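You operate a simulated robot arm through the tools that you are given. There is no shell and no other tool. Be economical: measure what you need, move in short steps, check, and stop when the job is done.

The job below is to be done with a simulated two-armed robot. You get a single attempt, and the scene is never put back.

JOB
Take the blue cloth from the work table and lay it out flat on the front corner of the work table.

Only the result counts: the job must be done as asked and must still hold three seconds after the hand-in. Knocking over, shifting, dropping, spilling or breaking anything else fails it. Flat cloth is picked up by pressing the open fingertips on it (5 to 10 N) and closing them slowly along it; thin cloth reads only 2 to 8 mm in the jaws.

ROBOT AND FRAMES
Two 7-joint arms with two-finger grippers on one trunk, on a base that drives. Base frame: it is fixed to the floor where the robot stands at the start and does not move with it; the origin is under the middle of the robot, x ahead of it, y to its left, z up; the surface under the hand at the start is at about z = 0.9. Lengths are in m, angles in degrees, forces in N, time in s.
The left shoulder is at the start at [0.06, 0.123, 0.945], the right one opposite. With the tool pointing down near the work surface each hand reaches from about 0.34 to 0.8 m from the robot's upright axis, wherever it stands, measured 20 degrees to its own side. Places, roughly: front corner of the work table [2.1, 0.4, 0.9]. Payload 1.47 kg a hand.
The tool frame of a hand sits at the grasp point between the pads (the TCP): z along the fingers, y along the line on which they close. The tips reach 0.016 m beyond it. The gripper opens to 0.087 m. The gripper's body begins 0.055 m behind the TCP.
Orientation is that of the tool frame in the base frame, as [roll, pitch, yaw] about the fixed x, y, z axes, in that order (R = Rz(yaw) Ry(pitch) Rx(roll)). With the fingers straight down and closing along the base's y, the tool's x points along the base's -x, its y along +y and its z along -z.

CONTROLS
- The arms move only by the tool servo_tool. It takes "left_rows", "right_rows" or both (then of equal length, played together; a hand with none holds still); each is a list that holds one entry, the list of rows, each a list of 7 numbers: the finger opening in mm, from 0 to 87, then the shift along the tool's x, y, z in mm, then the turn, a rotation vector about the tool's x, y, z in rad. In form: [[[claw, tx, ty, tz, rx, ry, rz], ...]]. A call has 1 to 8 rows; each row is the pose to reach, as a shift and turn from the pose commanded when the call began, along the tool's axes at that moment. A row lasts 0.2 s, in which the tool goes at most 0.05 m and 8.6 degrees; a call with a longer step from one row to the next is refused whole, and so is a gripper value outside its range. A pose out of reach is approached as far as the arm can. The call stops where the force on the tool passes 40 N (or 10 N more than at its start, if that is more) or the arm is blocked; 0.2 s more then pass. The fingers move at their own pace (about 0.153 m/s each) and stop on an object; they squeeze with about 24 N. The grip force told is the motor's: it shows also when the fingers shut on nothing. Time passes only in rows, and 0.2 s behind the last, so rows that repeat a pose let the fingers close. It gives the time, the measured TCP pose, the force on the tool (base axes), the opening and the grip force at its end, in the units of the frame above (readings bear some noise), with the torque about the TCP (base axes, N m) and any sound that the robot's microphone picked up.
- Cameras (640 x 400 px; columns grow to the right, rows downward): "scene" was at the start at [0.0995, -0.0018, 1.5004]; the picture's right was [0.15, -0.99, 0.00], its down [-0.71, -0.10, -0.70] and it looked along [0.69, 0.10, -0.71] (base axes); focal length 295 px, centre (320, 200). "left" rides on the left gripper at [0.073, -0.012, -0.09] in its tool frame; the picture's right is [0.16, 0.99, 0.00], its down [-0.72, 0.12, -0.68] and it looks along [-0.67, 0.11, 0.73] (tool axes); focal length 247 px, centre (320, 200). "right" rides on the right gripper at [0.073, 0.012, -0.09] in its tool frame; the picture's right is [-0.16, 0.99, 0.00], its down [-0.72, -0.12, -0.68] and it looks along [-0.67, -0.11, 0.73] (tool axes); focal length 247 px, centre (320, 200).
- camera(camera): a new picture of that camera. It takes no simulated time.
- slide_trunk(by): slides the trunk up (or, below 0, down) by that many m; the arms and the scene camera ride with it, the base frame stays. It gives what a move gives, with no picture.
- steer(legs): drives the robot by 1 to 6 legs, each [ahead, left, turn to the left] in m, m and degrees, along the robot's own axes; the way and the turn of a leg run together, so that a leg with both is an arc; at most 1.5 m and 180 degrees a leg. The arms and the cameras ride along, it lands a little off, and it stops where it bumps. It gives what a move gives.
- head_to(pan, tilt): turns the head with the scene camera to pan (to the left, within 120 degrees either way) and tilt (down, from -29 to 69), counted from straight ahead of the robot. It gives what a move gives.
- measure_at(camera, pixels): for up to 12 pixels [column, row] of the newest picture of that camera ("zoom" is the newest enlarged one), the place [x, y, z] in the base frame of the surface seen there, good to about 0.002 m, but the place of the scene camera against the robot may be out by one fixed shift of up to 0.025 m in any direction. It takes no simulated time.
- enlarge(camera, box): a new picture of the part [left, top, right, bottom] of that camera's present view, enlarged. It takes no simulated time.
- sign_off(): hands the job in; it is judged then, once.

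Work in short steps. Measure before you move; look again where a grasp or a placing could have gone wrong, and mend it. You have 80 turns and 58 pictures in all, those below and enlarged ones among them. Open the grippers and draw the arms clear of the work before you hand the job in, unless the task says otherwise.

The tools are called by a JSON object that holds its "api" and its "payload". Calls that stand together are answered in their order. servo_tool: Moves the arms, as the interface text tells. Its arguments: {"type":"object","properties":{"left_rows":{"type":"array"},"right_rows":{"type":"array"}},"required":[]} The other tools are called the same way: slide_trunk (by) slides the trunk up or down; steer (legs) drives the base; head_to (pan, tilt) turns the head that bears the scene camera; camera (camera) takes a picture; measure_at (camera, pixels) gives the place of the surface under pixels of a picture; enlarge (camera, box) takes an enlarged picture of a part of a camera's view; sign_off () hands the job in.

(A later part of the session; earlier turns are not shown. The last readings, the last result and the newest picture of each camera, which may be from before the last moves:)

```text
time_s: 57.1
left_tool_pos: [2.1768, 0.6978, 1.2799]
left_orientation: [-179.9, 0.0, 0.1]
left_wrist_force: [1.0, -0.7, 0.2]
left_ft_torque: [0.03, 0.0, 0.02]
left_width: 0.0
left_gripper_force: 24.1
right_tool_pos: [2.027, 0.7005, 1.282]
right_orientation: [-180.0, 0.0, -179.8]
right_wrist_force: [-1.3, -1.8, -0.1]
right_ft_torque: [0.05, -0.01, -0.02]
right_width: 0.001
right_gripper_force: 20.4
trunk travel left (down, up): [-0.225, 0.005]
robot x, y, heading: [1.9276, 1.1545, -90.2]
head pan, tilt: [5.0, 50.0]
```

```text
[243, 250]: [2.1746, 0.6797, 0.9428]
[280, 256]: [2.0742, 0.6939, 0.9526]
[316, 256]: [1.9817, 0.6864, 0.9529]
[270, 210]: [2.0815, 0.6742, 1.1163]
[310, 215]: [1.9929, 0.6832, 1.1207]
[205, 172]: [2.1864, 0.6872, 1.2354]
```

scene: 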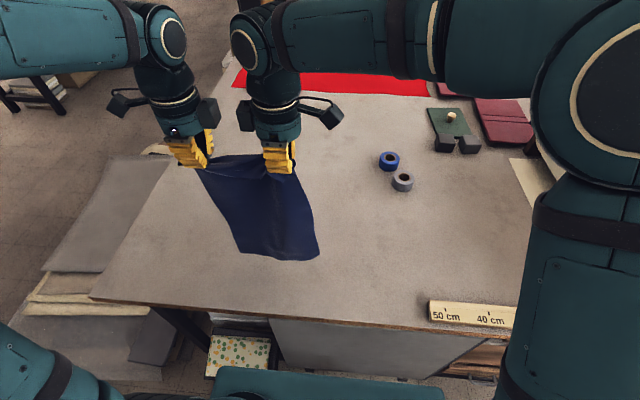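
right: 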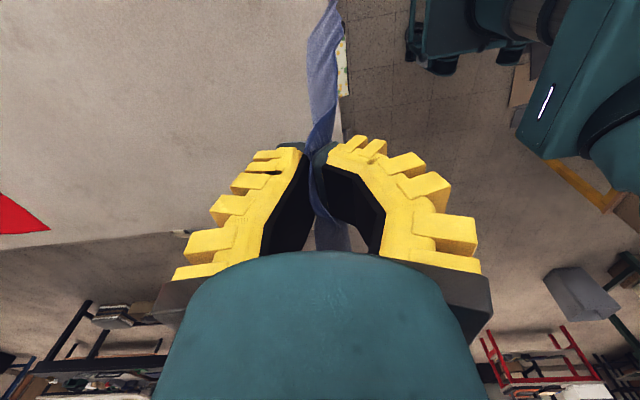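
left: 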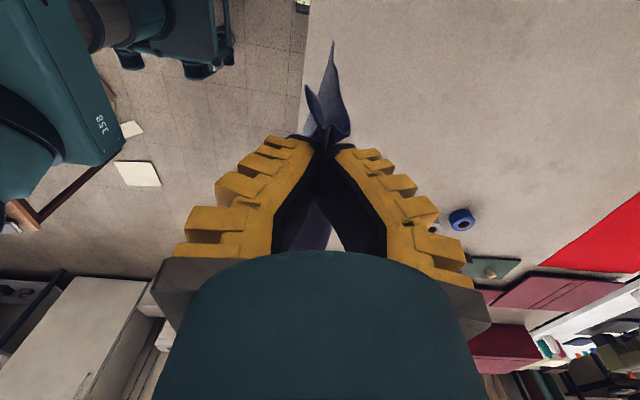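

Bottom edge at y≈0.695, z≈0.945. For reach I center the robot on the cloth (its front is short of the tray) and compensate with the arms, setting hands at y≈0.72.

{"api": "steer", "payload": {"legs": [[0, 0.12, 0]]}}

{"api": "servo_tool", "payload": {"left_rows": [[[0, -30, -10, 0, 0, 0, 0], [0, -60, -20, 0, 0, 0, 0], [0, -90, -20, 0, 0, 0, 0], [0, -120, -20, 0, 0, 0, 0], [0, -120, -20, 12, 0, 0, 0], [0, -120, -20, 24, 0, 0, 0], [0, -120, -20, 24, 0, 0, 0]]], "right_rows": [[[0, 30, 10, 0, 0, 0, 0], [0, 60, 20, 0, 0, 0, 0], [0, 90, 20, 0, 0, 0, 0], [0, 120, 20, 0, 0, 0, 0], [0, 120, 20, 12, 0, 0, 0], [0, 120, 20, 24, 0, 0, 0], [0, 120, 20, 24, 0, 0, 0]]]}}

{"api": "camera", "payload": {"camera": "scene"}}

```text
time_s: 58.9
left_tool_pos: [2.2958, 0.6988, 1.2804]
left_orientation: [-180.0, 0.1, 0.1]
left_wrist_force: [0.7, -1.1, 0.2]
left_ft_torque: [-0.03, 0.01, 0.02]
left_width: 0.0
left_gripper_force: 24.2
right_tool_pos: [2.1456, 0.7009, 1.2827]
right_orientation: [180.0, 0.1, -179.9]
right_wrist_force: [0.0, 0.6, -0.5]
right_ft_torque: [0.0, 0.01, 0.01]
right_width: 0.0026
right_gripper_force: 26.1
trunk travel left (down, up): [-0.225, 0.005]
robot x, y, heading: [2.042, 1.1515, -89.9]
head pan, tilt: [5.0, 50.0]
```

```text
time_s: 60.5
left_tool_pos: [2.1765, 0.7197, 1.2574]
left_orientation: [180.0, 0.0, 0.1]
left_wrist_force: [0.2, -0.6, 0.7]
left_ft_torque: [0.0, 0.02, 0.01]
left_width: 0.0
left_gripper_force: 24.0
right_tool_pos: [2.0252, 0.7212, 1.2565]
right_orientation: [-179.9, 0.0, -179.7]
right_wrist_force: [0.4, -1.5, 0.4]
right_ft_torque: [-0.01, 0.0, -0.02]
right_width: 0.0007
right_gripper_force: 21.9
trunk travel left (down, up): [-0.225, 0.005]
robot x, y, heading: [2.0426, 1.156, -89.7]
head pan, tilt: [5.0, 50.0]
```

```text
33 pictures are left
```

scene: 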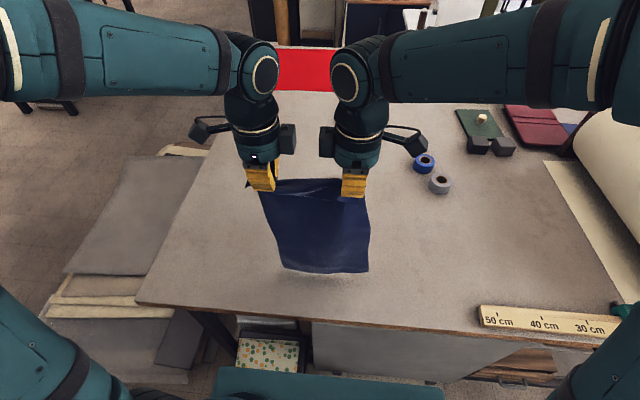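

Centered. Now the first part of the lay-down arc: hands go away from the robot while lowering so the cloth unrolls from y≈0.72 outward.

{"api": "servo_tool", "payload": {"left_rows": [[[0, 0, 20, 15, 0, 0, 0], [0, 0, 50, 24, 0, 0, 0], [0, 0, 90, 32, 0, 0, 0], [0, 0, 130, 46, 0, 0, 0], [0, 0, 165, 64, 0, 0, 0], [0, 0, 200, 86, 0, 0, 0], [0, 0, 230, 111, 0, 0, 0], [0, 0, 255, 138, 0, 0, 0]]], "right_rows": [[[0, 0, -20, 15, 0, 0, 0], [0, 0, -50, 24, 0, 0, 0], [0, 0, -90, 32, 0, 0, 0], [0, 0, -130, 46, 0, 0, 0], [0, 0, -165, 64, 0, 0, 0], [0, 0, -200, 86, 0, 0, 0], [0, 0, -230, 111, 0, 0, 0], [0, 0, -255, 138, 0, 0, 0]]]}}

{"api": "camera", "payload": {"camera": "scene"}}

```text
time_s: 62.2
left_tool_pos: [2.176, 0.4603, 1.1173]
left_orientation: [-179.8, 0.0, 0.3]
left_wrist_force: [0.5, -0.1, -0.8]
left_ft_torque: [0.03, 0.03, 0.02]
left_width: 0.0
left_gripper_force: 24.1
right_tool_pos: [2.0268, 0.4635, 1.1182]
right_orientation: [179.9, 0.0, -179.8]
right_wrist_force: [-0.1, -0.9, 0.6]
right_ft_torque: [0.06, 0.01, -0.01]
right_width: 0.001
right_gripper_force: 26.5
trunk travel left (down, up): [-0.225, 0.005]
robot x, y, heading: [2.0409, 1.1561, -89.9]
head pan, tilt: [5.0, 50.0]
```

```text
32 pictures are left
```

scene: 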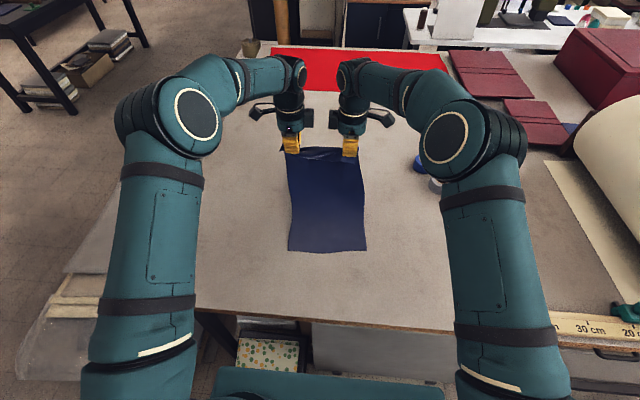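

The cloth is trailing nicely. Measure its near edge before finishing the arc.

{"api": "measure_at", "payload": {"camera": "scene", "pixels": [[292, 248], [327, 248], [364, 247], [327, 225], [327, 200], [327, 175]]}}

```text
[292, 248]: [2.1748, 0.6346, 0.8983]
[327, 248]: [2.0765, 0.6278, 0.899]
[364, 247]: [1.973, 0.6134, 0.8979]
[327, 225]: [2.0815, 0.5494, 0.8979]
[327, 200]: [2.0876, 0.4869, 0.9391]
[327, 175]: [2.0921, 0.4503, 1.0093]
```

The near edge slid to y≈0.645, so the hands need to end near y≈0.31–0.33. I continue the arc that way in part and check the reach.

{"api": "servo_tool", "payload": {"left_rows": [[[0, 0, 25, 25, 0, 0, 0], [0, 0, 50, 53, 0, 0, 0], [0, 0, 75, 85, 0, 0, 0], [0, 0, 95, 115, 0, 0, 0], [0, 0, 110, 140, 0, 0, 0], [0, 0, 110, 140, 0, 0, 0]]], "right_rows": [[[0, 0, -25, 25, 0, 0, 0], [0, 0, -50, 53, 0, 0, 0], [0, 0, -75, 85, 0, 0, 0], [0, 0, -95, 115, 0, 0, 0], [0, 0, -110, 140, 0, 0, 0], [0, 0, -110, 140, 0, 0, 0]]]}}

{"api": "camera", "payload": {"camera": "scene"}}

```text
time_s: 63.6
left_tool_pos: [2.1776, 0.3955, 0.9929]
left_orientation: [180.0, 0.1, 0.1]
left_wrist_force: [-3.3, 0.3, 0.5]
left_ft_torque: [0.0, 0.07, 0.01]
left_width: 0.0001
left_gripper_force: 24.6
left hand out of reach, approached as far as the arm can: row 3, 4, 5, 6
right_tool_pos: [2.0164, 0.4104, 0.9897]
right_orientation: [-179.9, 0.1, -179.7]
right_wrist_force: [2.8, -0.1, 0.2]
right_ft_torque: [-0.06, -0.01, -0.01]
right_width: 0.0004
right_gripper_force: 20.3
right hand out of reach, approached as far as the arm can: row 3, 4, 5, 6
trunk travel left (down, up): [-0.225, 0.005]
robot x, y, heading: [2.0422, 1.1573, -89.8]
head pan, tilt: [5.0, 50.0]
```

```text
31 pictures are left
```

scene: 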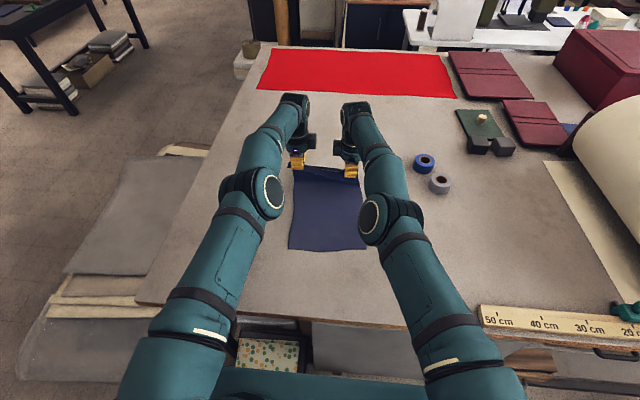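

Upright, reach ends at y≈0.40. Tilting the tips forward by 30° brings the wrist back toward the robot, so I tilt both hands in place about their x to gain reach.

{"api": "servo_tool", "payload": {"left_rows": [[[0, 0, 0, 0, -0.131, 0, 0], [0, 0, 0, 0, -0.262, 0, 0], [0, 0, 0, 0, -0.393, 0, 0], [0, 0, 0, 0, -0.524, 0, 0], [0, 0, 0, 0, -0.524, 0, 0]]], "right_rows": [[[0, 0, 0, 0, 0.131, 0, 0], [0, 0, 0, 0, 0.262, 0, 0], [0, 0, 0, 0, 0.393, 0, 0], [0, 0, 0, 0, 0.524, 0, 0], [0, 0, 0, 0, 0.524, 0, 0]]]}}

{"api": "camera", "payload": {"camera": "scene"}}

```text
time_s: 64.8
left_tool_pos: [2.1792, 0.395, 0.993]
left_orientation: [149.8, 0.1, 0.1]
left_wrist_force: [0.2, -1.1, 0.7]
left_ft_torque: [0.0, 0.0, 0.01]
left_width: 0.0
left_gripper_force: 23.6
right_tool_pos: [2.0365, 0.3234, 0.9773]
right_orientation: [-150.0, 0.1, -179.8]
right_wrist_force: [-0.1, 0.3, -0.1]
right_ft_torque: [0.0, 0.0, 0.0]
right_width: 0.0022
right_gripper_force: 25.1
right hand out of reach, approached as far as the arm can: row 1, 2, 3, 4, 5
trunk travel left (down, up): [-0.225, 0.005]
robot x, y, heading: [2.0429, 1.155, -89.7]
head pan, tilt: [5.0, 50.0]
```

```text
30 pictures are left
```

scene: 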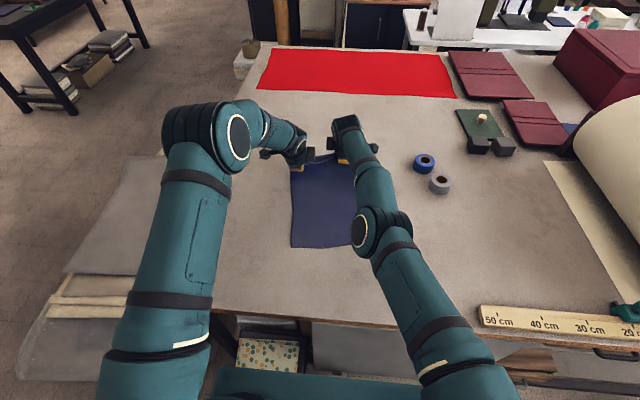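

Tilt works and gained reach: left at y 0.395 (its command got clamped), right at 0.323. I even both out to about y 0.345, z 0.957.

{"api": "servo_tool", "payload": {"left_rows": [[[0, 0, 9, 18, 0, 0, 0], [0, 0, 17, 37, 0, 0, 0], [0, 0, 26, 55, 0, 0, 0], [0, 0, 26, 55, 0, 0, 0]]], "right_rows": [[[0, 0, 10, 2, 0, 0, 0], [0, 0, 20, 4, 0, 0, 0], [0, 0, 29, 6, 0, 0, 0], [0, 0, 29, 6, 0, 0, 0]]]}}

{"api": "camera", "payload": {"camera": "scene"}}

```text
time_s: 65.8
left_tool_pos: [2.1753, 0.3453, 0.9608]
left_orientation: [149.9, 0.0, 0.1]
left_wrist_force: [-0.6, 0.6, 0.7]
left_ft_torque: [0.0, -0.03, 0.01]
left_width: 0.0
left_gripper_force: 24.5
right_tool_pos: [2.0425, 0.3361, 0.9586]
right_orientation: [-149.6, -0.2, -179.6]
right_wrist_force: [0.2, -0.1, 0.5]
right_ft_torque: [0.02, -0.02, 0.03]
right_width: 0.0026
right_gripper_force: 23.8
right hand out of reach, approached as far as the arm can: row 1, 2, 3, 4
trunk travel left (down, up): [-0.225, 0.005]
robot x, y, heading: [2.0462, 1.1546, -89.8]
head pan, tilt: [5.0, 50.0]
```

```text
29 pictures are left
```

scene: 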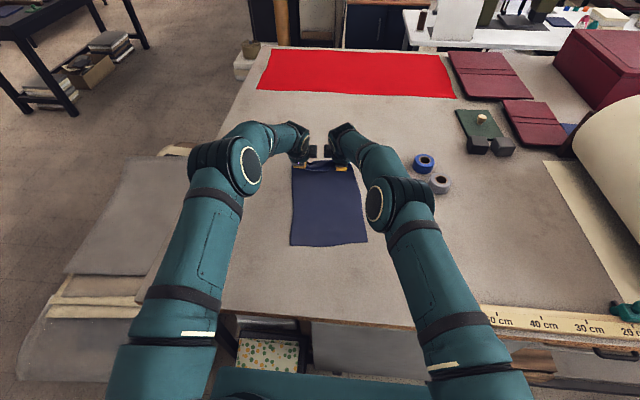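

Nearly down. I check the right elbow's height near the tape rolls, and the near edge.

{"api": "measure_at", "payload": {"camera": "scene", "pixels": [[425, 195], [375, 205], [440, 183], [292, 244], [330, 245], [366, 241], [293, 180], [355, 185], [325, 200]]}}

{"api": "camera", "payload": {"camera": "right"}}

{"api": "camera", "payload": {"camera": "left"}}

```text
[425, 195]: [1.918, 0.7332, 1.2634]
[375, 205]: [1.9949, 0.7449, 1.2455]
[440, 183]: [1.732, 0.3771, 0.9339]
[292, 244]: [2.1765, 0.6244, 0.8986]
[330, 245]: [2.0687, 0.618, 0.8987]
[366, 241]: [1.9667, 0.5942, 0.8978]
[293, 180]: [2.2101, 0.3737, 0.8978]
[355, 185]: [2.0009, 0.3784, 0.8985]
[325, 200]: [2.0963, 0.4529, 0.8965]
```

```text
28 pictures are left
```

right: 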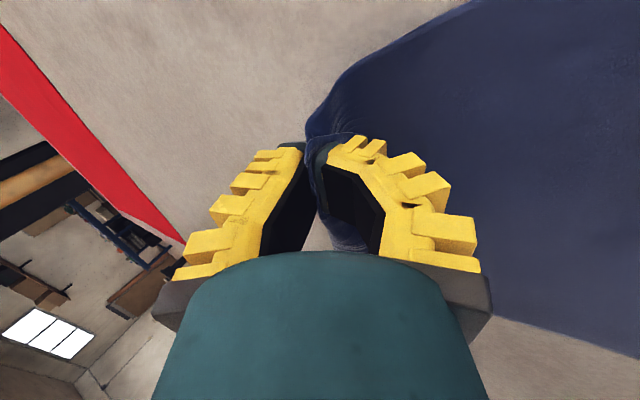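

```text
27 pictures are left
```

left: 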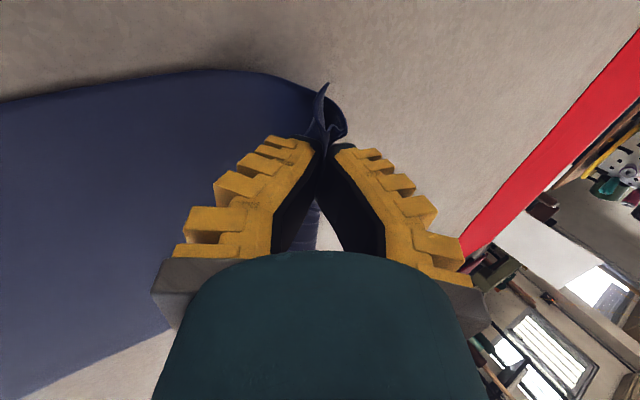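

Cloth lies flat up to near the grippers. Now lower the hands to z≈0.925 while stretching about 3 cm further ahead to tension the cloth.

{"api": "servo_tool", "payload": {"left_rows": [[[0, 0, 3, 15, 0, 0, 0], [0, 0, 6, 30, 0, 0, 0], [0, 0, 8, 43, 0, 0, 0], [0, 0, 8, 43, 0, 0, 0]]], "right_rows": [[[0, 0, -3, 15, 0, 0, 0], [0, 0, -6, 29, 0, 0, 0], [0, 0, -9, 41, 0, 0, 0], [0, 0, -9, 41, 0, 0, 0]]]}}

{"api": "camera", "payload": {"camera": "right"}}

{"api": "camera", "payload": {"camera": "left"}}

```text
time_s: 66.8
left_tool_pos: [2.177, 0.3153, 0.927]
left_orientation: [150.0, 0.0, 0.1]
left_wrist_force: [0.3, 0.9, 0.7]
left_ft_torque: [-0.02, -0.01, -0.01]
left_width: 0.0
left_gripper_force: 23.8
right_tool_pos: [2.0319, 0.3293, 0.9317]
right_orientation: [-149.9, 0.0, -179.8]
right_wrist_force: [0.1, 0.3, -0.5]
right_ft_torque: [-0.01, 0.01, 0.02]
right_width: 0.0023
right_gripper_force: 24.2
right hand out of reach, approached as far as the arm can: row 2, 3, 4
trunk travel left (down, up): [-0.225, 0.005]
robot x, y, heading: [2.0406, 1.1568, -89.8]
head pan, tilt: [5.0, 50.0]
```

```text
26 pictures are left
```

right: 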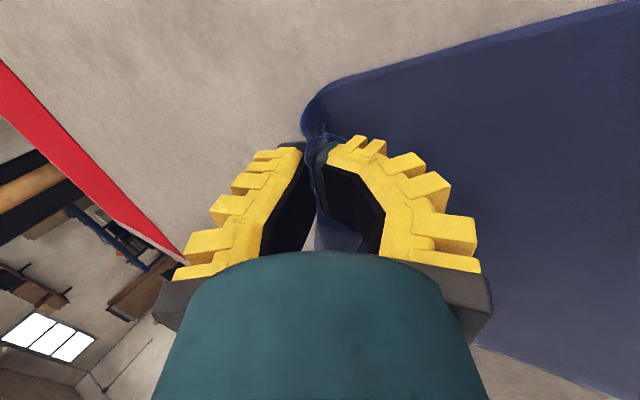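

```text
25 pictures are left
```

left: 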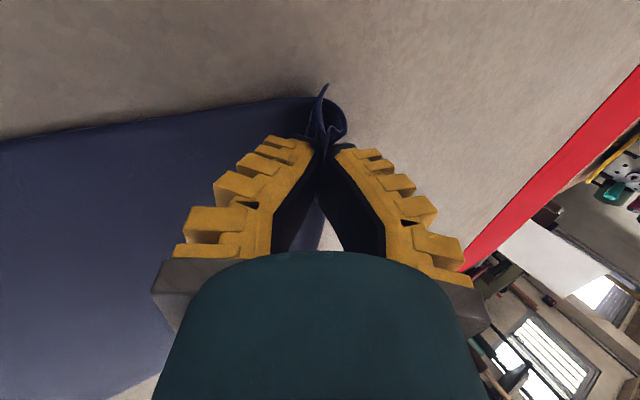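

The cloth edge is pinched as a small ridge with its tail on the robot side. I open gently (24 mm, rising 4 mm), then look how the ridge settles before flattening it forward.

{"api": "servo_tool", "payload": {"left_rows": [[[8, 0, 3, -2, 0, 0, 0], [16, 0, 5, -4, 0, 0, 0], [24, 0, 7, -4, 0, 0, 0], [24, 0, 7, -4, 0, 0, 0]]], "right_rows": [[[8, 0, -3, -1, 0, 0, 0], [16, 0, -5, -2, 0, 0, 0], [24, 0, -7, -2, 0, 0, 0], [24, 0, -7, -2, 0, 0, 0]]]}}

{"api": "camera", "payload": {"camera": "right"}}

{"api": "camera", "payload": {"camera": "left"}}

```text
time_s: 67.8
left_tool_pos: [2.1773, 0.312, 0.9336]
left_orientation: [150.0, -0.1, 0.0]
left_wrist_force: [0.3, -0.2, -0.7]
left_ft_torque: [0.03, -0.03, 0.01]
left_width: 0.0302
left_gripper_force: 4.8
right_tool_pos: [2.0305, 0.326, 0.9373]
right_orientation: [-149.8, 0.0, -179.8]
right_wrist_force: [0.9, 0.5, 0.3]
right_ft_torque: [-0.01, 0.01, 0.0]
right_width: 0.0303
right_gripper_force: 4.3
trunk travel left (down, up): [-0.225, 0.005]
robot x, y, heading: [2.0424, 1.1585, -89.9]
head pan, tilt: [5.0, 50.0]
```

```text
24 pictures are left
```

right: 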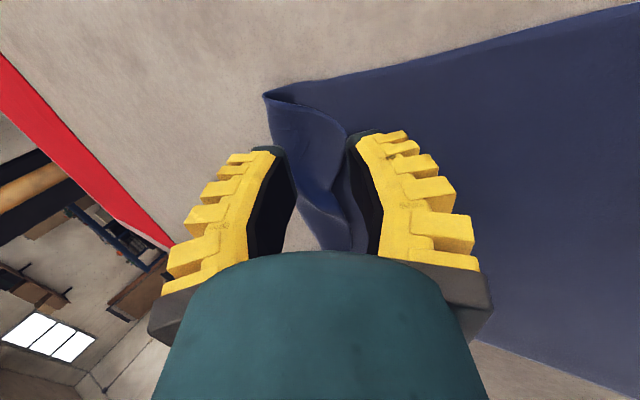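

```text
23 pictures are left
```

left: 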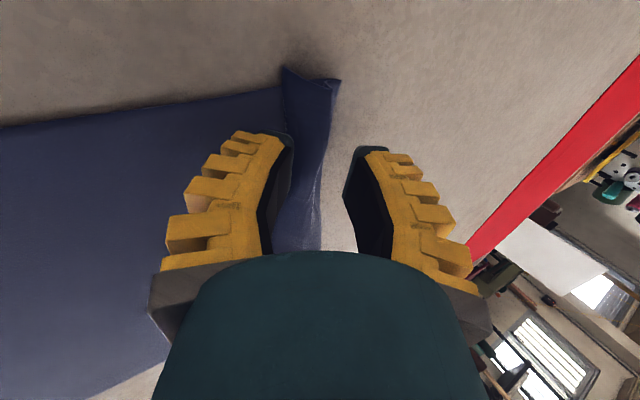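

Released: the left flap is nearly over; the right is folded back (265–350, 95–130). I push both hands forward low so the near fingers turn the flaps over, with more tilt on both for reach.

{"api": "servo_tool", "payload": {"left_rows": [[[24, 0, 9, 7, -0.07, 0, 0], [24, 0, 18, 13, -0.13, 0, 0], [24, 0, 28, 19, -0.2, 0, 0], [24, 0, 37, 25, -0.26, 0, 0], [24, 0, 37, 25, -0.26, 0, 0]]], "right_rows": [[[24, 0, -8, 7, 0.07, 0, 0], [24, 0, -16, 13, 0.13, 0, 0], [24, 0, -25, 19, 0.2, 0, 0], [24, 0, -33, 23, 0.26, 0, 0], [24, 0, -33, 23, 0.26, 0, 0]]]}}

{"api": "camera", "payload": {"camera": "right"}}

{"api": "camera", "payload": {"camera": "left"}}

```text
time_s: 69.0
left_tool_pos: [2.1867, 0.2792, 0.9305]
left_orientation: [134.4, -0.1, 0.1]
left_wrist_force: [-6.2, 5.9, 36.5]
left_ft_torque: [0.75, 0.02, 0.15]
left_width: 0.0171
left_gripper_force: 0.0
left hand out of reach, approached as far as the arm can: row 3, 4, 5
right_tool_pos: [2.02, 0.2955, 0.935]
right_orientation: [-134.6, 0.0, -179.7]
right_wrist_force: [1.4, 0.3, 9.6]
right_ft_torque: [0.15, -0.07, -0.04]
right_width: 0.0266
right_gripper_force: 1.7
right hand out of reach, approached as far as the arm can: row 2, 3, 4, 5
trunk travel left (down, up): [-0.225, 0.005]
robot x, y, heading: [2.0417, 1.1551, -90.2]
head pan, tilt: [5.0, 50.0]
```

```text
22 pictures are left
```

right: 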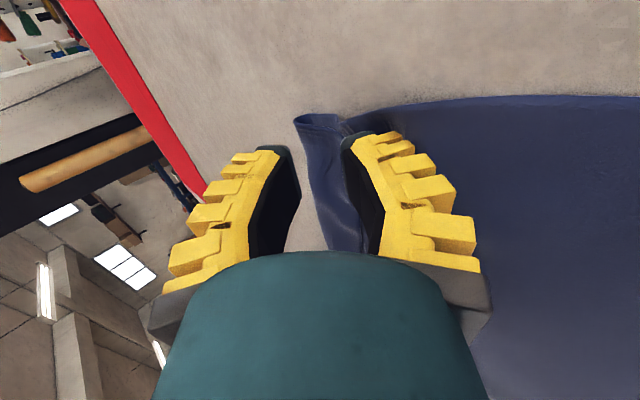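

```text
21 pictures are left
```

left: 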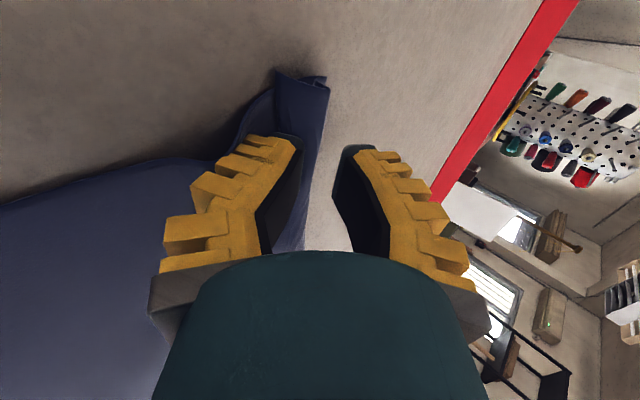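

Left is pressing at 36 N; I lift both hands straight up off the cloth, opening as they rise, and look from above.

{"api": "servo_tool", "payload": {"left_rows": [[[24, 0, 10, -10, 0, 0, 0], [30, 0, 25, -25, 0, 0, 0], [40, 0, 50, -50, 0, 0, 0], [40, 0, 75, -75, 0, 0, 0], [40, 0, 70, -120, 0, 0, 0], [40, 0, 65, -165, 0, 0, 0]]], "right_rows": [[[24, 0, -10, -10, 0, 0, 0], [30, 0, -25, -25, 0, 0, 0], [40, 0, -50, -50, 0, 0, 0], [40, 0, -75, -75, 0, 0, 0], [40, 0, -70, -120, 0, 0, 0], [40, 0, -65, -165, 0, 0, 0]]]}}

{"api": "camera", "payload": {"camera": "scene"}}

```text
time_s: 70.5
left_tool_pos: [2.1828, 0.2622, 1.0816]
left_orientation: [135.1, 0.1, 0.1]
left_wrist_force: [0.0, 0.8, -0.2]
left_ft_torque: [-0.06, 0.0, -0.01]
left_width: 0.0457
left_gripper_force: 4.2
left hand out of reach, approached as far as the arm can: row 2, 3, 4, 5, 6
right_tool_pos: [2.0211, 0.3657, 1.0934]
right_orientation: [-134.9, 0.2, -179.8]
right_wrist_force: [-0.9, -0.3, 1.3]
right_ft_torque: [-0.04, -0.02, -0.01]
right_width: 0.0458
right_gripper_force: 4.3
trunk travel left (down, up): [-0.225, 0.005]
robot x, y, heading: [2.0442, 1.1578, -89.6]
head pan, tilt: [5.0, 50.0]
```

```text
20 pictures are left
```

scene: 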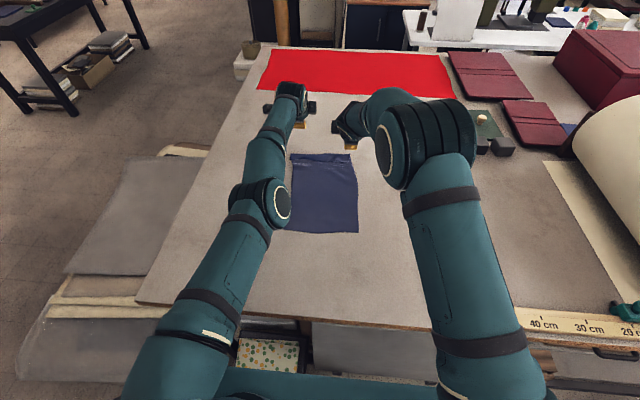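

Cloth now lies around (290–358, 152–233) and looks mostly flat with a crease near its far edge. Zoom in.

{"api": "enlarge", "payload": {"camera": "scene", "box": [260, 130, 400, 250]}}

{"api": "measure_at", "payload": {"camera": "scene", "pixels": [[293, 155], [320, 154], [348, 155], [320, 163], [357, 231], [325, 232], [290, 230], [320, 200], [352, 175], [320, 158], [300, 165], [345, 163]]}}

```text
3.33 times, centred on (330, 190) of scene
```

zoom: 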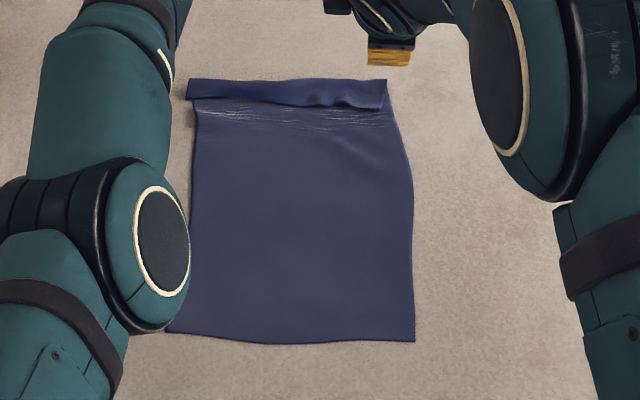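

```text
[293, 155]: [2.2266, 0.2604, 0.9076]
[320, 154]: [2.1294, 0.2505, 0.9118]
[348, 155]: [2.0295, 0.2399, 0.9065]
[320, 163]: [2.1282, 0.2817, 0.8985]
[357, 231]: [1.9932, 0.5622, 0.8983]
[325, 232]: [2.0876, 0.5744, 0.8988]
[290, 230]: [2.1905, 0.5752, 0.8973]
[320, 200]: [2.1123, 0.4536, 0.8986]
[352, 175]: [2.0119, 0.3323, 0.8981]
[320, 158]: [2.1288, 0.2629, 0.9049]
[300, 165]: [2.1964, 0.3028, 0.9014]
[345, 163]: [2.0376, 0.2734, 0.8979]
```

Cloth spans y≈0.26–0.59, centre (2.12, 0.43); only a ~26 mm strip at the far edge is folded back. I retract the hands, then place the base right of the tray and closer, so the left hand can reach to flip the strip.

{"api": "servo_tool", "payload": {"left_rows": [[[40, 0, -17, -40, 0, 0, 0], [40, 0, -34, -79, 0, 0, 0], [40, 0, -51, -119, 0, 0, 0], [20, 0, -68, -158, 0, 0, 0], [0, 0, -85, -198, 0, 0, 0], [0, 0, -85, -198, 0, 0, 0]]], "right_rows": [[[40, 0, 22, -44, 0, 0, 0], [40, 0, 44, -87, 0, 0, 0], [40, 0, 66, -130, 0, 0, 0], [40, 0, 88, -172, 0, 0, 0], [40, 0, 106, -203, 0, 0, 0], [40, 0, 120, -233, 0, 0, 0]]]}}

{"api": "steer", "payload": {"legs": [[0, -0.125, 0], [0.04, 0, 0]]}}

{"api": "head_to", "payload": {"pan": 10, "tilt": 55}}

{"api": "camera", "payload": {"camera": "scene"}}

```text
time_s: 71.8
left_tool_pos: [2.1827, 0.4628, 1.16]
left_orientation: [135.0, 0.1, 0.2]
left_wrist_force: [-0.7, 1.2, 0.1]
left_ft_torque: [-0.01, -0.05, 0.0]
left_width: 0.0
left_gripper_force: 24.0
right_tool_pos: [2.0224, 0.6129, 1.1726]
right_orientation: [-135.1, 0.0, -179.8]
right_wrist_force: [-1.1, 0.2, -0.9]
right_ft_torque: [0.0, -0.01, 0.02]
right_width: 0.0456
right_gripper_force: 3.9
trunk travel left (down, up): [-0.225, 0.005]
robot x, y, heading: [2.0412, 1.1573, -89.7]
head pan, tilt: [5.0, 50.0]
```

```text
time_s: 74.1
left_tool_pos: [2.0589, 0.4212, 1.1563]
left_orientation: [135.1, 0.0, 0.1]
left_wrist_force: [0.1, 0.0, -1.2]
left_ft_torque: [0.01, 0.0, 0.04]
left_width: 0.0002
left_gripper_force: 24.2
right_tool_pos: [1.8969, 0.5715, 1.17]
right_orientation: [-135.0, 0.0, -179.8]
right_wrist_force: [-0.2, -0.7, -0.6]
right_ft_torque: [0.0, -0.01, 0.02]
right_width: 0.0458
right_gripper_force: 3.9
trunk travel left (down, up): [-0.225, 0.005]
robot x, y, heading: [1.917, 1.1153, -89.9]
head pan, tilt: [5.0, 50.0]
```

```text
time_s: 74.7
left_tool_pos: [2.0591, 0.4217, 1.1593]
left_orientation: [135.1, 0.0, 0.2]
left_wrist_force: [-0.4, -0.6, 0.7]
left_ft_torque: [-0.04, -0.01, 0.01]
left_width: 0.0
left_gripper_force: 24.0
right_tool_pos: [1.898, 0.5718, 1.1715]
right_orientation: [-135.1, 0.0, -179.8]
right_wrist_force: [0.2, 0.5, 0.0]
right_ft_torque: [0.01, -0.03, -0.03]
right_width: 0.0457
right_gripper_force: 3.9
trunk travel left (down, up): [-0.225, 0.005]
robot x, y, heading: [1.9188, 1.1179, -89.9]
head pan, tilt: [10.0, 55.0]
```

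```text
18 pictures are left
```

scene: 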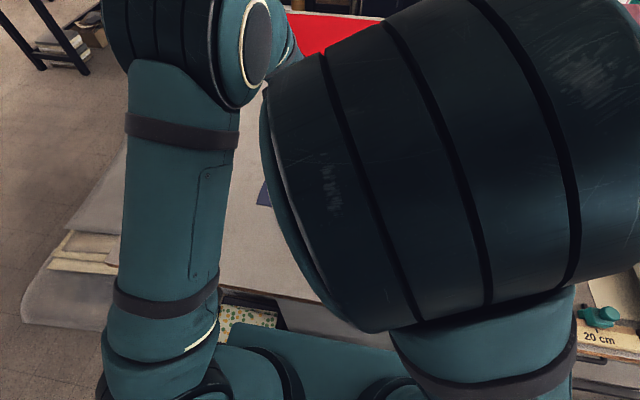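

The right elbow blocks the head view, so I untilt the right hand. Meanwhile the left hand (closed) goes to 60° tilt above the sheet at about (2.06, 0.34, 0.98).

{"api": "steer", "payload": {"legs": [[0.015, 0, 0]]}}

{"api": "servo_tool", "payload": {"left_rows": [[[0, 0, -12, 25, -0.05, 0, 0], [0, 0, -24, 52, -0.1, 0, 0], [0, 0, -36, 79, -0.15, 0, 0], [0, 0, -48, 106, -0.2, 0, 0], [0, 0, -60, 133, -0.262, 0, 0], [0, 0, -71, 160, -0.262, 0, 0]]], "right_rows": [[[40, 0, 0, 0, -0.131, 0, 0], [40, 0, 15, -15, -0.262, 0, 0], [40, 0, 30, -30, -0.393, 0, 0], [40, 0, 45, -45, -0.524, 0, 0], [40, 0, 60, -60, -0.655, 0, 0], [40, 0, 70, -70, -0.785, 0, 0]]]}}

{"api": "camera", "payload": {"camera": "scene"}}

```text
time_s: 75.7
left_tool_pos: [2.0574, 0.4079, 1.1591]
left_orientation: [135.1, -0.1, 0.0]
left_wrist_force: [-0.2, 0.1, -0.8]
left_ft_torque: [-0.03, 0.01, 0.02]
left_width: 0.0002
left_gripper_force: 24.4
right_tool_pos: [1.897, 0.5589, 1.1711]
right_orientation: [-135.1, 0.1, -180.0]
right_wrist_force: [-0.3, 0.9, -0.6]
right_ft_torque: [-0.01, 0.0, 0.02]
right_width: 0.0459
right_gripper_force: 3.9
trunk travel left (down, up): [-0.225, 0.005]
robot x, y, heading: [1.9238, 1.1018, -90.1]
head pan, tilt: [10.0, 55.0]
stopped in leg 1: the robot was blocked; the commanded pose is now the measured one
```

```text
time_s: 77.1
left_tool_pos: [2.059, 0.3466, 1.0077]
left_orientation: [119.6, 0.3, 0.1]
left_wrist_force: [-0.2, 0.2, -1.0]
left_ft_torque: [0.0, 0.02, -0.01]
left_width: 0.0
left_gripper_force: 24.2
right_tool_pos: [1.8809, 0.6492, 1.1676]
right_orientation: [-178.1, -0.9, 178.0]
right_wrist_force: [-5.5, 0.4, 0.2]
right_ft_torque: [-0.05, -0.59, 0.02]
right_width: 0.0457
right_gripper_force: 4.2
trunk travel left (down, up): [-0.225, 0.005]
robot x, y, heading: [1.9205, 1.1017, -90.1]
head pan, tilt: [10.0, 55.0]
stopped in row 6 (right hand): the force on the tool passed its limit at 106 N (the readings are from after the stop); the commanded pose is now the measured one
```

```text
17 pictures are left
```

scene: 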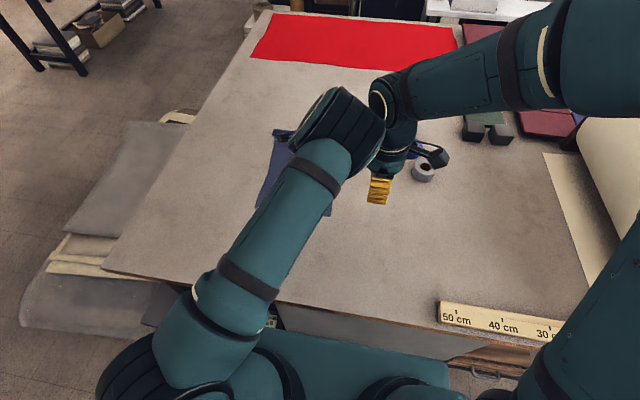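

The base just touched something at y≈1.10 and the right hand brushed the left arm. I back off 1 cm and move the right hand away to the right, up and back.

{"api": "servo_tool", "payload": {"right_rows": [[[40, 30, 15, -10, 0, 0, 0], [40, 60, 30, -20, 0, 0, 0], [40, 90, 45, -30, 0, 0, 0], [40, 120, 60, -40, 0, 0, 0], [40, 150, 80, -40, 0, 0, 0]]]}}

{"api": "steer", "payload": {"legs": [[-0.01, 0, 0]]}}

{"api": "camera", "payload": {"camera": "scene"}}

```text
time_s: 78.3
left_tool_pos: [2.0569, 0.3486, 1.0088]
left_orientation: [119.6, 0.1, 0.1]
left_wrist_force: [0.1, -0.4, 0.5]
left_ft_torque: [0.04, -0.01, 0.02]
left_width: 0.0002
left_gripper_force: 24.0
right_tool_pos: [1.7349, 0.7358, 1.2072]
right_orientation: [-178.1, -0.8, 178.0]
right_wrist_force: [-0.1, 0.1, -0.4]
right_ft_torque: [-0.04, 0.0, 0.0]
right_width: 0.0459
right_gripper_force: 4.3
trunk travel left (down, up): [-0.225, 0.005]
robot x, y, heading: [1.9192, 1.1052, -90.1]
head pan, tilt: [10.0, 55.0]
```

```text
time_s: 79.0
left_tool_pos: [2.0583, 0.3565, 1.0084]
left_orientation: [119.7, 0.3, 0.1]
left_wrist_force: [0.1, -0.3, -0.7]
left_ft_torque: [-0.01, -0.01, -0.01]
left_width: 0.0
left_gripper_force: 24.0
right_tool_pos: [1.7352, 0.745, 1.2066]
right_orientation: [-178.2, -0.8, 178.0]
right_wrist_force: [-0.6, 0.1, 0.5]
right_ft_torque: [0.01, 0.0, -0.03]
right_width: 0.0457
right_gripper_force: 4.3
trunk travel left (down, up): [-0.225, 0.005]
robot x, y, heading: [1.9189, 1.1093, -90.2]
head pan, tilt: [10.0, 55.0]
```

```text
16 pictures are left
```

scene: 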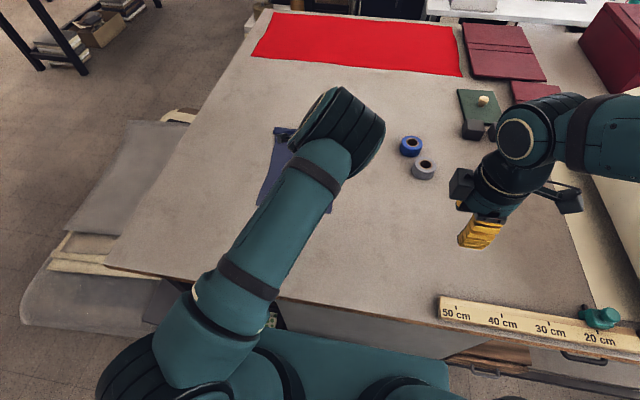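

Right arm clear; tape rolls seem in place. I use the left wrist camera to see the flap and verify tape positions.

{"api": "camera", "payload": {"camera": "left"}}

{"api": "measure_at", "payload": {"camera": "scene", "pixels": [[411, 152], [424, 176], [440, 310]]}}

```text
15 pictures are left
```

left: 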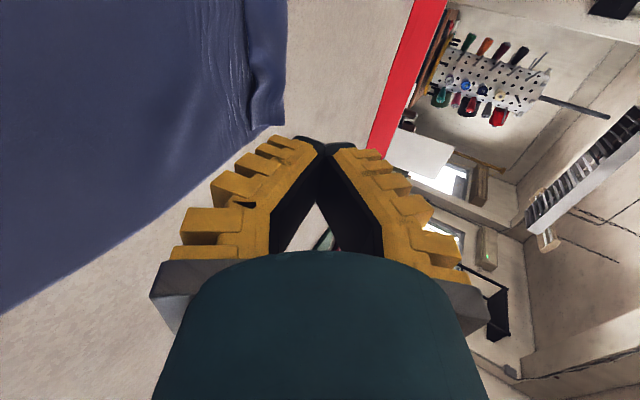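

```text
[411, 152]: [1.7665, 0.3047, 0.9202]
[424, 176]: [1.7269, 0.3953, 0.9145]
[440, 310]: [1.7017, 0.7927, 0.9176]
```

The strip shows at (250–285, 0–125). Measure its fold edge and free edge here.

{"api": "measure_at", "payload": {"camera": "left", "pixels": [[283, 122], [287, 60], [287, 10], [252, 122], [250, 90], [243, 40], [240, 10], [230, 110], [268, 80], [200, 60], [180, 195]]}}

{"api": "enlarge", "payload": {"camera": "left", "box": [160, 0, 320, 140]}}

```text
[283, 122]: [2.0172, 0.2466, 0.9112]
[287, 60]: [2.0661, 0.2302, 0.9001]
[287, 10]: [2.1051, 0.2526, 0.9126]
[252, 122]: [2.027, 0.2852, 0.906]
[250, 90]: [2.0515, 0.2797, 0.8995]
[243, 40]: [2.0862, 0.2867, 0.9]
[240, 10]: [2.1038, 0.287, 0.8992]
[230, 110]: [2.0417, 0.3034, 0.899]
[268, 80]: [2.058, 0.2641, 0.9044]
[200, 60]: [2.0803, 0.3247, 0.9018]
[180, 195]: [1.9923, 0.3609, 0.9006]
```

```text
2.86 times, centred on (240, 70) of left
```

zoom: 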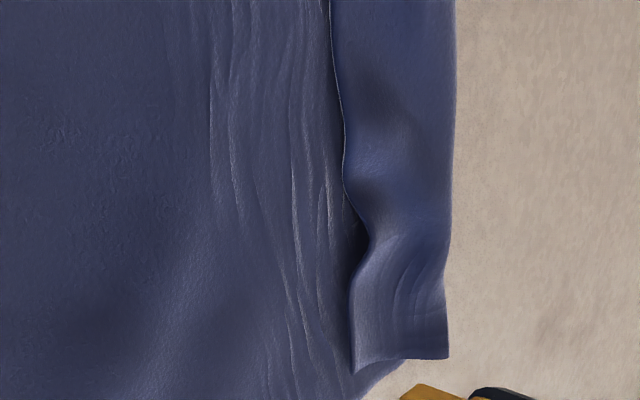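

Fold line is at y≈0.247 and the free edge at y≈0.28 with a gap under it around x≈2.05. I lower the closed left fingers to just above the sheet at y≈0.335.

{"api": "servo_tool", "payload": {"left_rows": [[[0, 0, -20, 19, 0, 0, 0], [0, 0, -42, 38, 0, 0, 0], [0, 0, -63, 56, 0, 0, 0], [0, 0, -63, 56, 0, 0, 0]]]}}

```text
time_s: 80.0
left_tool_pos: [2.0584, 0.34, 0.9274]
left_orientation: [119.7, 0.2, 0.2]
left_wrist_force: [-0.3, 0.9, 0.6]
left_ft_torque: [0.01, -0.02, 0.01]
left_width: 0.0001
left_gripper_force: 23.7
right_tool_pos: [1.7367, 0.7461, 1.2071]
right_orientation: [-178.1, -0.8, 178.0]
right_wrist_force: [-0.1, 0.2, 0.6]
right_ft_torque: [-0.03, 0.0, 0.01]
right_width: 0.046
right_gripper_force: 4.3
trunk travel left (down, up): [-0.225, 0.005]
robot x, y, heading: [1.92, 1.1109, -89.9]
head pan, tilt: [10.0, 55.0]
```

Lower 8 mm to skim the sheet and sweep ahead to y≈0.20, then rise slightly.

{"api": "servo_tool", "payload": {"left_rows": [[[0, 0, -7, 4, 0, 0, 0], [0, 0, 6, 27, 0, 0, 0], [0, 0, 16, 44, 0, 0, 0], [0, 0, 26, 61, 0, 0, 0], [0, 0, 36, 79, 0, 0, 0], [0, 0, 47, 98, 0, 0, 0], [0, 0, 58, 117, 0, 0, 0], [0, 0, 58, 117, 0, 0, 0]]]}}

{"api": "camera", "payload": {"camera": "left"}}

```text
time_s: 81.1
left_tool_pos: [2.0578, 0.2664, 0.9246]
left_orientation: [119.2, 0.3, -0.1]
left_wrist_force: [0.4, 13.0, 18.6]
left_ft_torque: [0.37, -0.09, 0.05]
left_width: 0.0
left_gripper_force: 23.8
right_tool_pos: [1.7364, 0.7467, 1.2079]
right_orientation: [-178.1, -0.9, 178.1]
right_wrist_force: [0.9, -0.6, -0.1]
right_ft_torque: [0.0, 0.01, 0.0]
right_width: 0.0453
right_gripper_force: 3.8
trunk travel left (down, up): [-0.225, 0.005]
robot x, y, heading: [1.9174, 1.1107, -89.9]
head pan, tilt: [10.0, 55.0]
stopped in row 5 (left hand): the force on the tool passed its limit at 52 N (the readings are from after the stop); the commanded pose is now the measured one
```

```text
13 pictures are left
```

left: 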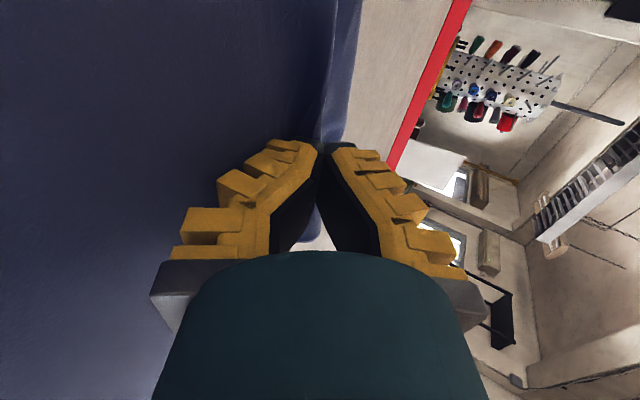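

The tip caught the flap edge but pressed too hard (z 0.9246, 18 N up). I rise 6 mm then continue forward to tip the flap over.

{"api": "servo_tool", "payload": {"left_rows": [[[0, 0, 5, -3, 0, 0, 0], [0, 0, 12, 9, 0, 0, 0], [0, 0, 20, 22, 0, 0, 0], [0, 0, 28, 36, 0, 0, 0], [0, 0, 36, 50, 0, 0, 0]]]}}

{"api": "camera", "payload": {"camera": "left"}}

```text
time_s: 82.3
left_tool_pos: [2.0577, 0.2136, 0.9267]
left_orientation: [119.7, 0.3, 0.2]
left_wrist_force: [-0.6, -0.9, -0.6]
left_ft_torque: [-0.01, -0.01, -0.01]
left_width: 0.0
left_gripper_force: 23.9
left hand out of reach, approached as far as the arm can: row 5
right_tool_pos: [1.7358, 0.7445, 1.2056]
right_orientation: [-178.2, -0.8, 178.0]
right_wrist_force: [0.2, 0.3, 0.6]
right_ft_torque: [-0.02, -0.02, 0.0]
right_width: 0.046
right_gripper_force: 4.5
trunk travel left (down, up): [-0.225, 0.005]
robot x, y, heading: [1.9192, 1.114, -90.3]
head pan, tilt: [10.0, 55.0]
```

```text
12 pictures are left
```

left: 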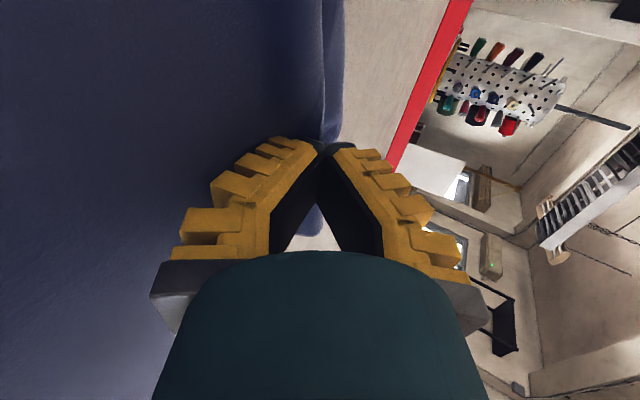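

The flap may have been pushed along with the sheet. I lift the left hand away up and back and take a scene view.

{"api": "servo_tool", "payload": {"left_rows": [[[0, 0, 15, -15, 0, 0, 0], [0, 0, 40, -50, 0, 0, 0], [0, 0, 60, -93, 0, 0, 0], [0, 0, 45, -135, 0, 0, 0], [0, 0, 25, -175, 0, 0, 0], [0, 0, 5, -215, 0, 0, 0], [0, 0, -15, -255, 0, 0, 0], [0, 0, -35, -290, 0, 0, 0]]]}}

{"api": "servo_tool", "payload": {"left_rows": [[[0, 20, 0, 0, 0.13, 0, 0], [0, 45, 0, 0, 0.26, 0, 0], [0, 70, -10, -10, 0.39, 0, 0], [0, 95, -20, -20, 0.52, 0, 0], [0, 120, -30, -30, 0.65, 0, 0], [0, 140, -40, -40, 0.78, 0, 0]]]}}

{"api": "camera", "payload": {"camera": "scene"}}

```text
time_s: 84.1
left_tool_pos: [2.0566, 0.4833, 1.0397]
left_orientation: [119.4, 0.2, 0.1]
left_wrist_force: [0.3, -0.1, -1.3]
left_ft_torque: [0.02, -0.04, -0.04]
left_width: 0.0001
left_gripper_force: 24.0
right_tool_pos: [1.7356, 0.7454, 1.2072]
right_orientation: [-178.1, -0.9, 178.0]
right_wrist_force: [-0.5, 0.1, 0.7]
right_ft_torque: [0.0, 0.01, 0.03]
right_width: 0.0458
right_gripper_force: 4.1
trunk travel left (down, up): [-0.225, 0.005]
robot x, y, heading: [1.9194, 1.1136, -90.3]
head pan, tilt: [10.0, 55.0]
```

```text
time_s: 85.5
left_tool_pos: [2.1984, 0.5383, 1.024]
left_orientation: [164.3, 0.3, -0.1]
left_wrist_force: [0.0, 0.5, -1.4]
left_ft_torque: [-0.03, 0.04, -0.01]
left_width: 0.0001
left_gripper_force: 24.4
right_tool_pos: [1.7369, 0.7449, 1.2071]
right_orientation: [-178.3, -0.8, 178.1]
right_wrist_force: [0.5, 0.4, -0.5]
right_ft_torque: [0.0, 0.02, 0.02]
right_width: 0.0457
right_gripper_force: 4.4
trunk travel left (down, up): [-0.225, 0.005]
robot x, y, heading: [1.9196, 1.1089, -89.9]
head pan, tilt: [10.0, 55.0]
```

```text
11 pictures are left
```

scene: 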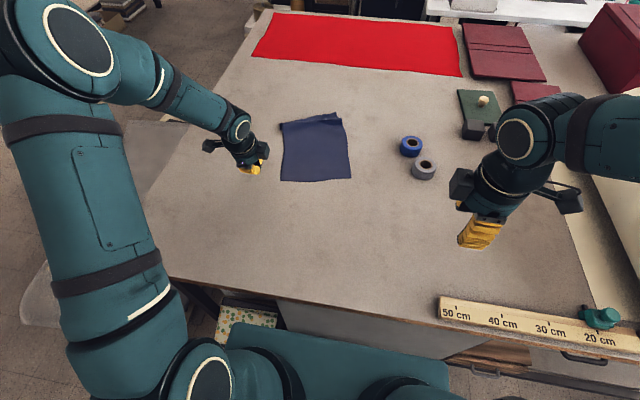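

Cloth is in plain view at (280–350, 113–182). Zoom and measure.

{"api": "enlarge", "payload": {"camera": "scene", "box": [260, 100, 370, 190]}}

{"api": "measure_at", "payload": {"camera": "scene", "pixels": [[283, 125], [310, 117], [338, 114], [312, 123], [340, 120], [350, 178], [315, 181], [282, 180], [315, 150], [300, 125], [328, 120], [348, 140]]}}

```text
4.44 times, centred on (315, 145) of scene
```

zoom: 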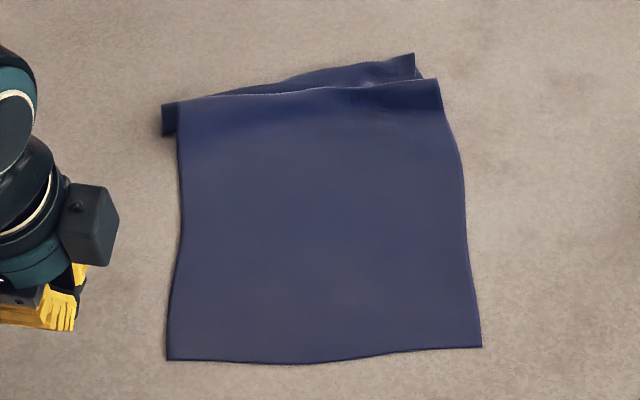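

```text
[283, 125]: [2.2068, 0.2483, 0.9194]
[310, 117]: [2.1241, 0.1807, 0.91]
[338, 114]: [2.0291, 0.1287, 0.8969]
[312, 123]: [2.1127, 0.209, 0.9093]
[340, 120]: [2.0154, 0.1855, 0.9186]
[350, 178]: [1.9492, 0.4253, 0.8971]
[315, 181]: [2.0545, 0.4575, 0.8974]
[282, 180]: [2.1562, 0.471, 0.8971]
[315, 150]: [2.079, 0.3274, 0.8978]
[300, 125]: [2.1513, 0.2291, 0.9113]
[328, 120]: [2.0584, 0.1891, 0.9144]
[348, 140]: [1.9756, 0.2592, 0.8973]
```

The right end is now unfolded with a ridge, the left still folded, and the sheet moved ahead. Best mend: grasp the near edge (natural fold direction), lift so the far fold drops open, and re-lay far-to-near. I bring both hands upright above the near corners.

{"api": "servo_tool", "payload": {"left_rows": [[[40, -15, 0, 0, 0.09, 0, 0], [40, -30, 0, 0, 0.18, 0, 0], [40, -45, 0, 0, 0.274, 0, 0], [40, -58, 0, 0, 0.274, 0, 0], [40, -58, 0, 0, 0.274, 0, 0], [40, -58, 0, 0, 0.274, 0, 0]]], "right_rows": [[[40, -30, -35, 0, 0, 0, 0], [40, -60, -70, 20, 0, 0, 0], [40, -90, -105, 50, 0, 0, 0], [40, -120, -140, 80, 0, 0, 0], [40, -150, -170, 110, 0, 0, 0], [40, -180, -195, 140, 0, 0, 0]]]}}

{"api": "camera", "payload": {"camera": "left"}}

```text
refused: row 2 steps farther than a row can; nothing moved
```

```text
9 pictures are left
```

left: 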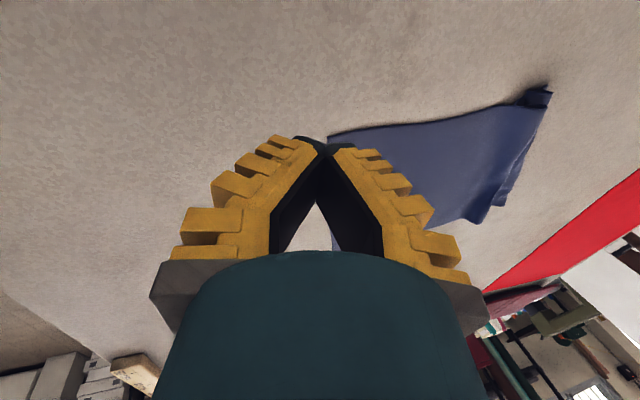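

Refused for a step of 50.2 mm, but the picture shows the near-left corner (328,136) and near-right corner (~(334,248)). Measure them.

{"api": "measure_at", "payload": {"camera": "left", "pixels": [[330, 138], [336, 246], [333, 240], [400, 126], [547, 92], [480, 220], [340, 140]]}}

{"api": "servo_tool", "payload": {"left_rows": [[[40, -15, 0, 0, 0.09, 0, 0], [40, -30, 0, 0, 0.18, 0, 0], [40, -45, 0, 0, 0.274, 0, 0], [40, -58, 0, 0, 0.274, 0, 0], [40, -58, 0, 0, 0.274, 0, 0], [40, -58, 0, 0, 0.274, 0, 0]]], "right_rows": [[[40, -30, -32, 10, 0, 0, 0], [40, -60, -64, 30, 0, 0, 0], [40, -90, -96, 50, 0, 0, 0], [40, -120, -128, 70, 0, 0, 0], [40, -150, -160, 90, 0, 0, 0], [40, -180, -192, 110, 0, 0, 0]]]}}

```text
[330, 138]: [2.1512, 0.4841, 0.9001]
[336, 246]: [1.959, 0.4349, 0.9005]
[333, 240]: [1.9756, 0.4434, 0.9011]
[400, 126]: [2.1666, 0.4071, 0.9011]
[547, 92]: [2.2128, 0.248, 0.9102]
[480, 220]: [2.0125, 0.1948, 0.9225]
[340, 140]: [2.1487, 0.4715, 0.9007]
```

```text
time_s: 86.9
left_tool_pos: [2.1397, 0.5364, 1.0226]
left_orientation: [-179.8, 0.3, 0.1]
left_wrist_force: [0.5, 0.5, 0.0]
left_ft_torque: [0.03, 0.0, -0.05]
left_width: 0.0456
left_gripper_force: 3.5
right_tool_pos: [1.9085, 0.5418, 1.099]
right_orientation: [-178.2, -0.8, 178.0]
right_wrist_force: [0.3, -0.7, -0.4]
right_ft_torque: [0.04, 0.02, -0.02]
right_width: 0.0458
right_gripper_force: 3.9
trunk travel left (down, up): [-0.225, 0.005]
robot x, y, heading: [1.9189, 1.1111, -89.9]
head pan, tilt: [10.0, 55.0]
```

Near corners: left (2.153, 0.485), right (1.957, 0.435). Move to grasp points left (2.128, 0.449), right (1.985, 0.412), stopping 2 cm above contact.

{"api": "servo_tool", "payload": {"left_rows": [[[40, -3, 22, 0, 0, 0, 0], [40, -6, 44, 0, 0, 0, 0], [40, -12, 66, 0, 0, 0, 0], [40, -12, 87, 25, 0, 0, 0], [40, -12, 87, 60, 0, 0, 0], [40, -12, 87, 85, 0, 0, 0], [40, -12, 87, 85, 0, 0, 0]]], "right_rows": [[[40, -20, -33, 20, 0, 0, 0], [40, -40, -66, 40, 0, 0, 0], [40, -60, -99, 60, 0, 0, 0], [40, -77, -130, 80, 0, 0, 0], [40, -77, -130, 120, 0, 0, 0], [40, -77, -130, 160, 0, 0, 0], [40, -77, -130, 160, 0, 0, 0]]]}}

```text
time_s: 88.5
left_tool_pos: [2.1265, 0.4512, 0.9405]
left_orientation: [179.9, 0.2, 0.2]
left_wrist_force: [0.5, 0.7, -0.1]
left_ft_torque: [-0.03, 0.02, 0.03]
left_width: 0.0456
left_gripper_force: 3.8
right_tool_pos: [1.9775, 0.4046, 0.9432]
right_orientation: [-178.1, -0.8, 177.9]
right_wrist_force: [-0.4, 0.2, 0.3]
right_ft_torque: [0.0, 0.03, 0.0]
right_width: 0.0459
right_gripper_force: 3.5
trunk travel left (down, up): [-0.225, 0.005]
robot x, y, heading: [1.921, 1.1149, -90.1]
head pan, tilt: [10.0, 55.0]
```

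Fine-align the right hand and lower both to light contact (TCP ≈0.916).

{"api": "servo_tool", "payload": {"left_rows": [[[40, 0, 0, 12, 0, 0, 0], [40, 0, 0, 20, 0, 0, 0], [40, 0, 0, 24.5, 0, 0, 0], [40, 0, 0, 24.5, 0, 0, 0]]], "right_rows": [[[40, -7, 8, 12, 0, 0, 0], [40, -7, 8, 22, 0, 0, 0], [40, -7, 8, 27, 0, 0, 0], [40, -7, 8, 27, 0, 0, 0]]]}}

```text
time_s: 89.5
left_tool_pos: [2.1281, 0.4493, 0.9169]
left_orientation: [179.7, 0.2, 0.1]
left_wrist_force: [0.3, 1.3, 15.3]
left_ft_torque: [0.11, -0.03, -0.01]
left_width: 0.0429
left_gripper_force: 9.0
right_tool_pos: [1.9841, 0.4131, 0.9179]
right_orientation: [-178.1, -0.7, 178.0]
right_wrist_force: [1.5, -0.2, 6.0]
right_ft_torque: [0.17, -0.05, -0.02]
right_width: 0.0464
right_gripper_force: 4.2
trunk travel left (down, up): [-0.225, 0.005]
robot x, y, heading: [1.9162, 1.1131, -89.9]
head pan, tilt: [10.0, 55.0]
```

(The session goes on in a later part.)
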